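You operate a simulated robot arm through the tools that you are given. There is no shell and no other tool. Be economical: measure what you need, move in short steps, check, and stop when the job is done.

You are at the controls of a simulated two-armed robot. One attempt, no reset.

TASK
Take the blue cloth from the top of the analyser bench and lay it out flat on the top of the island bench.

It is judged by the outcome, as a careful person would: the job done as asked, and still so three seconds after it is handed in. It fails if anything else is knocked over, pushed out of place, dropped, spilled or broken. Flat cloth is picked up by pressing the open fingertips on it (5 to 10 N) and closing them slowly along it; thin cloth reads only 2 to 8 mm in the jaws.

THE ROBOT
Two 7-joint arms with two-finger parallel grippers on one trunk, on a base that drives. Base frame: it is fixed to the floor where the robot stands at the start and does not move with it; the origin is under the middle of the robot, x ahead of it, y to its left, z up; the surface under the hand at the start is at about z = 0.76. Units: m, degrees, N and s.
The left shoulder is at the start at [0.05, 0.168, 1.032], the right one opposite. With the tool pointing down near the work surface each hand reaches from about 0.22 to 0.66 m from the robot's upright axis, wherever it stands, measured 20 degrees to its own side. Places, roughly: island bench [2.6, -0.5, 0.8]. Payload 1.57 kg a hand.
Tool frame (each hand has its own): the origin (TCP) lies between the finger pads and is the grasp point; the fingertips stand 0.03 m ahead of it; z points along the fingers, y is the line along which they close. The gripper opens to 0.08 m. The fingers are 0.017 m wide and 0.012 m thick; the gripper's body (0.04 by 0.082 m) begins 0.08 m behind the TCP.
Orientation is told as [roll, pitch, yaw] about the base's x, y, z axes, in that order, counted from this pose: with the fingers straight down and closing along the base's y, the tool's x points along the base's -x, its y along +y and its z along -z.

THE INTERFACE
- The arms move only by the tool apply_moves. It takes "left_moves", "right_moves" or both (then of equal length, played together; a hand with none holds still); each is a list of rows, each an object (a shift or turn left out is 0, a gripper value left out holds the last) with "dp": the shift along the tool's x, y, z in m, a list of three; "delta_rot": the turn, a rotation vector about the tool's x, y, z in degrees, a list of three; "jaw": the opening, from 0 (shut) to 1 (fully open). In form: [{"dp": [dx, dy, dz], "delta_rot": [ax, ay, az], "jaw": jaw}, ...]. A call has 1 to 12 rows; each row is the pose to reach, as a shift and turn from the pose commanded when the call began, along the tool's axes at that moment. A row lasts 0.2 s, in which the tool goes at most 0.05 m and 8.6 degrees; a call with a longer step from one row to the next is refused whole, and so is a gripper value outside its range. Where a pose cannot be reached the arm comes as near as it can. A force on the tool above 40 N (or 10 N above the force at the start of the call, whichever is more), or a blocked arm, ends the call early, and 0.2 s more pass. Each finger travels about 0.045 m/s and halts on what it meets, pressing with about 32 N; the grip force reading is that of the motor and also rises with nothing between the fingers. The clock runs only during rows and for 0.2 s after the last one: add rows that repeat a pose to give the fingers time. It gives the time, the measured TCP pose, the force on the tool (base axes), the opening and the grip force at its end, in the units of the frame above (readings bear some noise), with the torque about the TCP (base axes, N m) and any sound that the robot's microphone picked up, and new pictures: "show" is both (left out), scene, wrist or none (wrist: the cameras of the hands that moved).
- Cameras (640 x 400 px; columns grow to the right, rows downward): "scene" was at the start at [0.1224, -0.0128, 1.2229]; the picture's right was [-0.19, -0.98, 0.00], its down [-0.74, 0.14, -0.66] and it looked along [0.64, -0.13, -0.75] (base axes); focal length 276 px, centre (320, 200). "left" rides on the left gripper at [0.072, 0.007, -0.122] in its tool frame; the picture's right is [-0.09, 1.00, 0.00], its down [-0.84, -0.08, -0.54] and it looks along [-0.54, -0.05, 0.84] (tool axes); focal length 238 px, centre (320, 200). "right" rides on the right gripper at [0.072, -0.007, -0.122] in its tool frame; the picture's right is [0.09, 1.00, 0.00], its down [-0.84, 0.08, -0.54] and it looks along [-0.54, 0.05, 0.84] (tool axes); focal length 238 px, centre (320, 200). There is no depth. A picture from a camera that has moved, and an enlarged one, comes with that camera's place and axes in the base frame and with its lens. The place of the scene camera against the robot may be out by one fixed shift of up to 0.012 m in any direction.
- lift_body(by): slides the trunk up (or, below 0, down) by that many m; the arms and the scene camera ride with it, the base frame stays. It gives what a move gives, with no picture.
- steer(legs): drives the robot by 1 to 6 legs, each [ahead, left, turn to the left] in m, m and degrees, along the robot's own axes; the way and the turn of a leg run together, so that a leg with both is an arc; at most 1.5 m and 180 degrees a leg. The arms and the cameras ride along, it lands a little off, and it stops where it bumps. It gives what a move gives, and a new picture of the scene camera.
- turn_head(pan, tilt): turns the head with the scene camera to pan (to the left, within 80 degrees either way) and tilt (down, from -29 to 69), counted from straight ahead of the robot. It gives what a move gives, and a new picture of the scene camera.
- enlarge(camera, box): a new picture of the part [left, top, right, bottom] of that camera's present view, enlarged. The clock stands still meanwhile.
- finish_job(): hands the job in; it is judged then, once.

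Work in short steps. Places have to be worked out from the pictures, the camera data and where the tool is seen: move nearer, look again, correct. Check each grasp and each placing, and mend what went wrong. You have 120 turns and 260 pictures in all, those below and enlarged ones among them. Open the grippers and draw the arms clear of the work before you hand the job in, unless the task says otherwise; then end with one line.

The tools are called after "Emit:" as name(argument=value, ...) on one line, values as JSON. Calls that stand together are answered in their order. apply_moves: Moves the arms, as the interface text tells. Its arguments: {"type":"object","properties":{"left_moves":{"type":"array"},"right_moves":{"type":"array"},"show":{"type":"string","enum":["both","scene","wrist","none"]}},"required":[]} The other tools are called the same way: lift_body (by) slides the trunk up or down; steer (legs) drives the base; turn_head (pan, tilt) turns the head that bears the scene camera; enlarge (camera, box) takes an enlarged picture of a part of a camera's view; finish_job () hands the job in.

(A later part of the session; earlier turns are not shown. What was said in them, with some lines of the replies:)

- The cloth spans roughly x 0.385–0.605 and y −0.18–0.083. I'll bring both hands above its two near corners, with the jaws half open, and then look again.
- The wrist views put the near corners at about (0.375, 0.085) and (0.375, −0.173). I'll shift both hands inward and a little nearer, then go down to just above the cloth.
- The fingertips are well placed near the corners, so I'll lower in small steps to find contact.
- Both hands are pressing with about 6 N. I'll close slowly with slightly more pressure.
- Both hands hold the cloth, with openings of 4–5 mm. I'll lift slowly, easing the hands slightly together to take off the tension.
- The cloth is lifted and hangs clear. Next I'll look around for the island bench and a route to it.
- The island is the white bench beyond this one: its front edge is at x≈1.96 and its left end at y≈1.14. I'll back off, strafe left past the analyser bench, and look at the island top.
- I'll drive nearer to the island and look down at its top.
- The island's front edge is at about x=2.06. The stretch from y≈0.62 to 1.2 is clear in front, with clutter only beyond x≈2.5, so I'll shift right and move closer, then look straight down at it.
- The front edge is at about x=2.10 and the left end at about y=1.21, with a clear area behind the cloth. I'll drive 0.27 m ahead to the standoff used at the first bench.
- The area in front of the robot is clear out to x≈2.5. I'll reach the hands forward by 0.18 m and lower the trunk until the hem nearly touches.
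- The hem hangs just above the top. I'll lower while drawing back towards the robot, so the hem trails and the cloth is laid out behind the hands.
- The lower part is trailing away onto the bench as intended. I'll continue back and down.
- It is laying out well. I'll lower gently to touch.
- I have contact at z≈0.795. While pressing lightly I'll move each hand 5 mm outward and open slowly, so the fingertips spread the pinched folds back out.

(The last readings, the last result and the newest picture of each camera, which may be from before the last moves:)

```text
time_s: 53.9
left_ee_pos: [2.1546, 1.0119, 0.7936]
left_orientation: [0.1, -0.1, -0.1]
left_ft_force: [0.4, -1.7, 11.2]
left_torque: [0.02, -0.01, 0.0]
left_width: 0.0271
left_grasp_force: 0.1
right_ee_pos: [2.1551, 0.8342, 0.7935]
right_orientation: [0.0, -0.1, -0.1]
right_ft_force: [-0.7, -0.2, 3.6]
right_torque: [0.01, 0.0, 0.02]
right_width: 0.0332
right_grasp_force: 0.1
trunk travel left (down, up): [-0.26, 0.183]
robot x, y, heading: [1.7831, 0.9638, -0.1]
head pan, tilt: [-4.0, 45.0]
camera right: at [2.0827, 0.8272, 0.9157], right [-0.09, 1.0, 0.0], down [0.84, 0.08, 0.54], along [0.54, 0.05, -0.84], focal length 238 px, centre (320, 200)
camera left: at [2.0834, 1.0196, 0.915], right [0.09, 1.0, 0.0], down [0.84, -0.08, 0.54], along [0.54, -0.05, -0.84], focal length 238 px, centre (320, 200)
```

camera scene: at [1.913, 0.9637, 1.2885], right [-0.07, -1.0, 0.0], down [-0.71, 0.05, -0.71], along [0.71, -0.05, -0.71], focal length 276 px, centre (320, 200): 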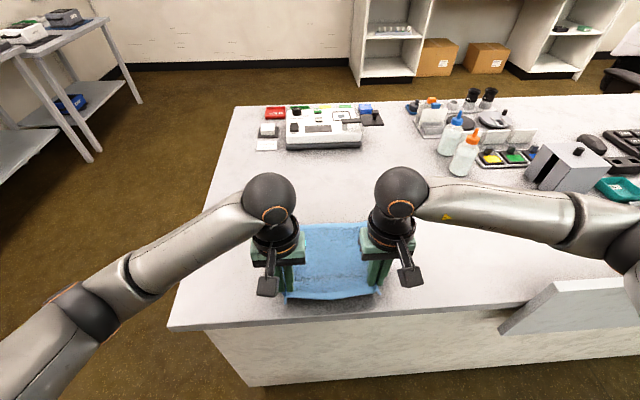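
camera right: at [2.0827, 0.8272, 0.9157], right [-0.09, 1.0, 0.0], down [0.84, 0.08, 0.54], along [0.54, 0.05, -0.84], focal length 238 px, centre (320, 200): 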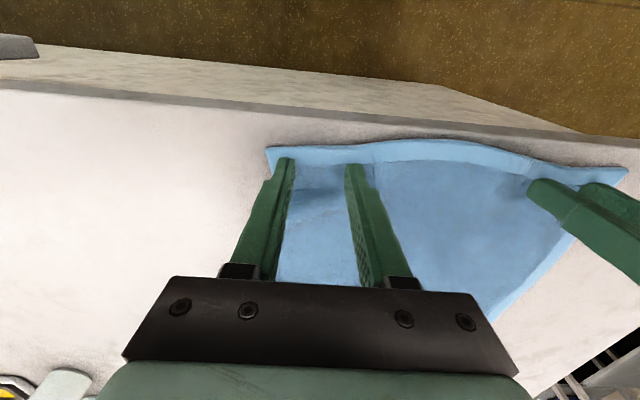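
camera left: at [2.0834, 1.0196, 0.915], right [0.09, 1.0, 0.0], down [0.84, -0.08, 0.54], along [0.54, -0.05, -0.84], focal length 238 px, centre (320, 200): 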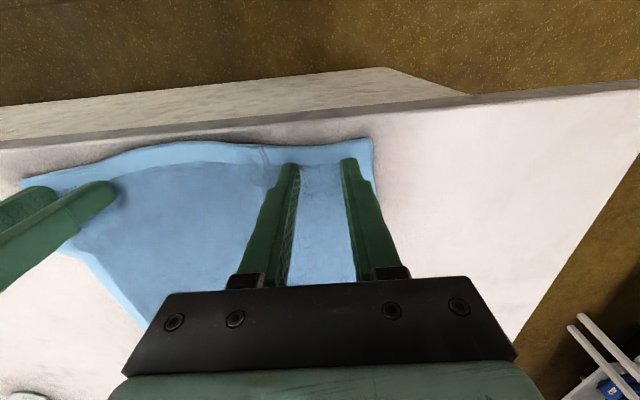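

The folds opened out. A slight bulge remains along the near edge, so I'll press and spread each hand a few millimetres outward, then lift.

Emit:
apply_moves(left_moves=[{"dp": [0, 0.002, 0]}, {"dp": [0, 0.004, 0]}, {"dp": [0, 0.006, 0]}, {"dp": [0, 0.006, -0.005]}, {"dp": [0, 0.006, -0.03]}, {"dp": [0, 0.006, -0.07]}, {"dp": [0, 0.006, -0.11]}, {"dp": [0, 0.006, -0.15]}], right_moves=[{"dp": [0, -0.002, 0.001]}, {"dp": [0, -0.004, 0.001]}, {"dp": [0, -0.006, 0.001]}, {"dp": [0, -0.006, -0.005]}, {"dp": [0, -0.006, -0.03]}, {"dp": [0, -0.006, -0.07]}, {"dp": [0, -0.006, -0.11]}, {"dp": [0, -0.006, -0.15]}])

```text
time_s: 55.7
left_ee_pos: [2.1545, 1.0199, 0.9431]
left_orientation: [0.0, 0.2, -0.1]
left_ft_force: [0.2, 0.1, -0.7]
left_torque: [-0.01, 0.03, 0.0]
left_width: 0.0358
left_grasp_force: 0.1
right_ee_pos: [2.1548, 0.8273, 0.9434]
right_orientation: [0.0, 0.1, -0.1]
right_ft_force: [-0.1, -0.1, 0.1]
right_torque: [0.02, -0.01, 0.03]
right_width: 0.036
right_grasp_force: 0.0
trunk travel left (down, up): [-0.26, 0.183]
robot x, y, heading: [1.7809, 0.9665, -0.1]
head pan, tilt: [-4.0, 45.0]
camera scene: at [1.9128, 0.9637, 1.2884], right [-0.07, -1.0, 0.0], down [-0.71, 0.05, -0.71], along [0.71, -0.05, -0.71], focal length 276 px, centre (320, 200)
camera right: at [2.083, 0.8211, 1.0659], right [-0.09, 1.0, 0.0], down [0.84, 0.08, 0.54], along [0.54, 0.05, -0.84], focal length 238 px, centre (320, 200)
camera left: at [2.0836, 1.0259, 1.0651], right [0.09, 1.0, 0.0], down [0.84, -0.08, 0.54], along [0.54, -0.05, -0.84], focal length 238 px, centre (320, 200)
```

scene: 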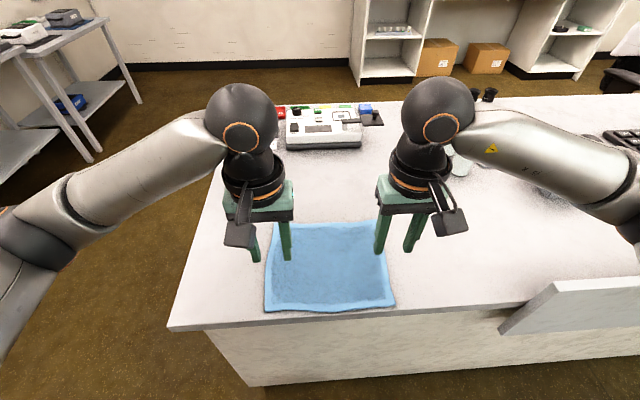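
right: 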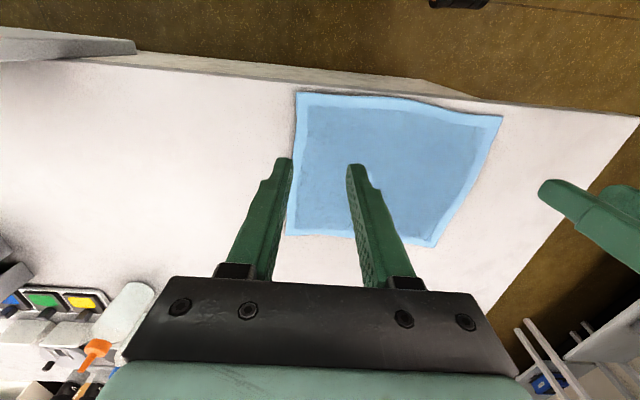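
left: 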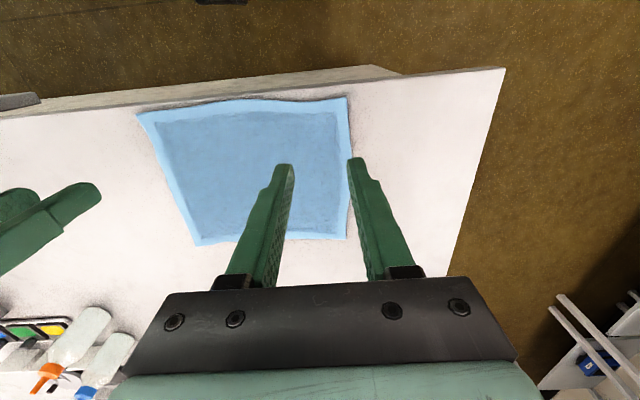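

The cloth lies flat. Its near edge is close to the bench front, so I'll enlarge the view to check.

Emit:
enlarge(camera="scene", box=[220, 200, 440, 340])

Emit:
enlarge(camera="left", box=[110, 60, 390, 260])

```text
2.86 times, centred on (330, 270) of scene
camera zoom: at [1.9128, 0.9637, 1.2884], right [-0.07, -1.0, 0.0], down [-0.71, 0.05, -0.71], along [0.71, -0.05, -0.71], focal length 787 px, centre (291, 0)
```

zoom: 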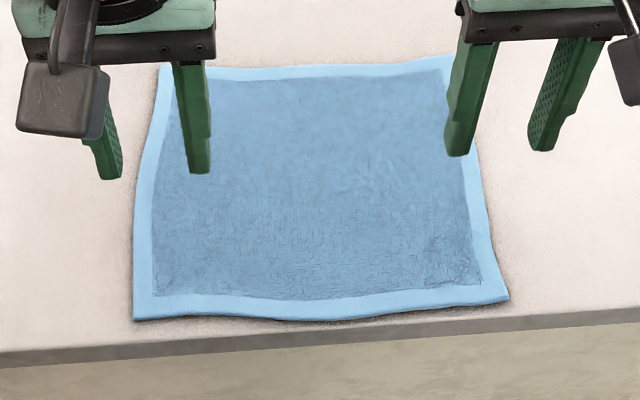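

```text
2.00 times, centred on (250, 160) of left
camera zoom: at [2.0836, 1.0259, 1.0651], right [0.09, 1.0, 0.0], down [0.84, -0.08, 0.54], along [0.54, -0.05, -0.84], focal length 477 px, centre (460, 280)
```

zoom: 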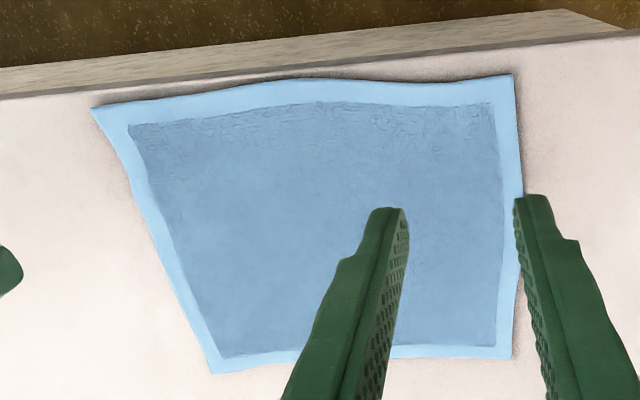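

The cloth is fully flat and entirely on the top, with no folds. I'll back the robot and its arms clear and take a final look.

Emit:
steer(legs=[[-0.3, 0, 0]])

Emit:
enlarge(camera="scene", box=[160, 60, 480, 260])

```text
time_s: 57.8
left_ee_pos: [1.8558, 1.0182, 0.9417]
left_orientation: [0.0, 0.0, -0.1]
left_ft_force: [-0.5, -0.3, 0.6]
left_torque: [0.03, 0.01, -0.02]
left_width: 0.0361
left_grasp_force: 0.2
right_ee_pos: [1.8555, 0.8276, 0.9434]
right_orientation: [0.0, -0.2, -0.1]
right_ft_force: [0.3, -0.5, 0.2]
right_torque: [0.02, -0.02, 0.0]
right_width: 0.036
right_grasp_force: 0.1
trunk travel left (down, up): [-0.26, 0.183]
robot x, y, heading: [1.4857, 0.9688, -0.3]
head pan, tilt: [-4.0, 45.0]
camera scene: at [1.613, 0.9641, 1.2885], right [-0.07, -1.0, 0.0], down [-0.7, 0.05, -0.71], along [0.71, -0.05, -0.71], focal length 276 px, centre (320, 200)
```

scene: 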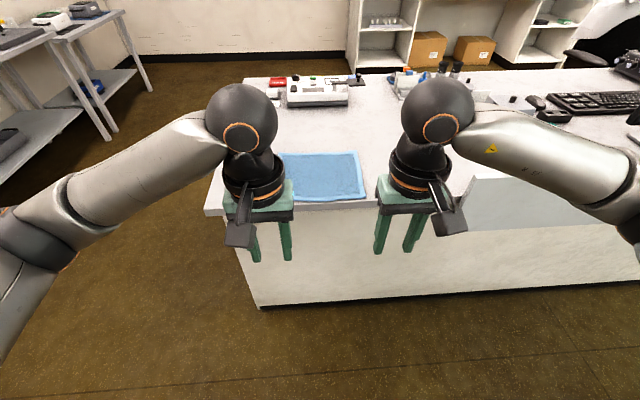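

```text
2.00 times, centred on (320, 160) of scene
camera zoom: at [1.613, 0.9641, 1.2885], right [-0.07, -1.0, 0.0], down [-0.7, 0.05, -0.71], along [0.71, -0.05, -0.71], focal length 551 px, centre (320, 280)
```

zoom: 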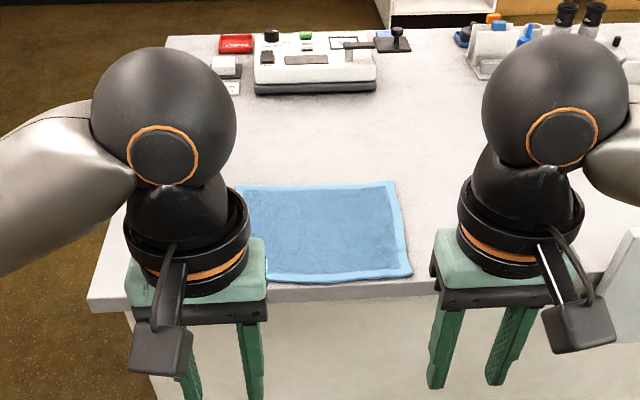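

The cloth lies flat on the island top, the grippers are open and clear of it, and nothing else has moved, so I'm handing in.

Emit:
finish_job()

```text
The job is handed in.
```

The blue cloth is laid out flat on the island bench, entirely on the top with its near edge 1–2 cm from the front edge. I saw nothing else disturbed on either bench.
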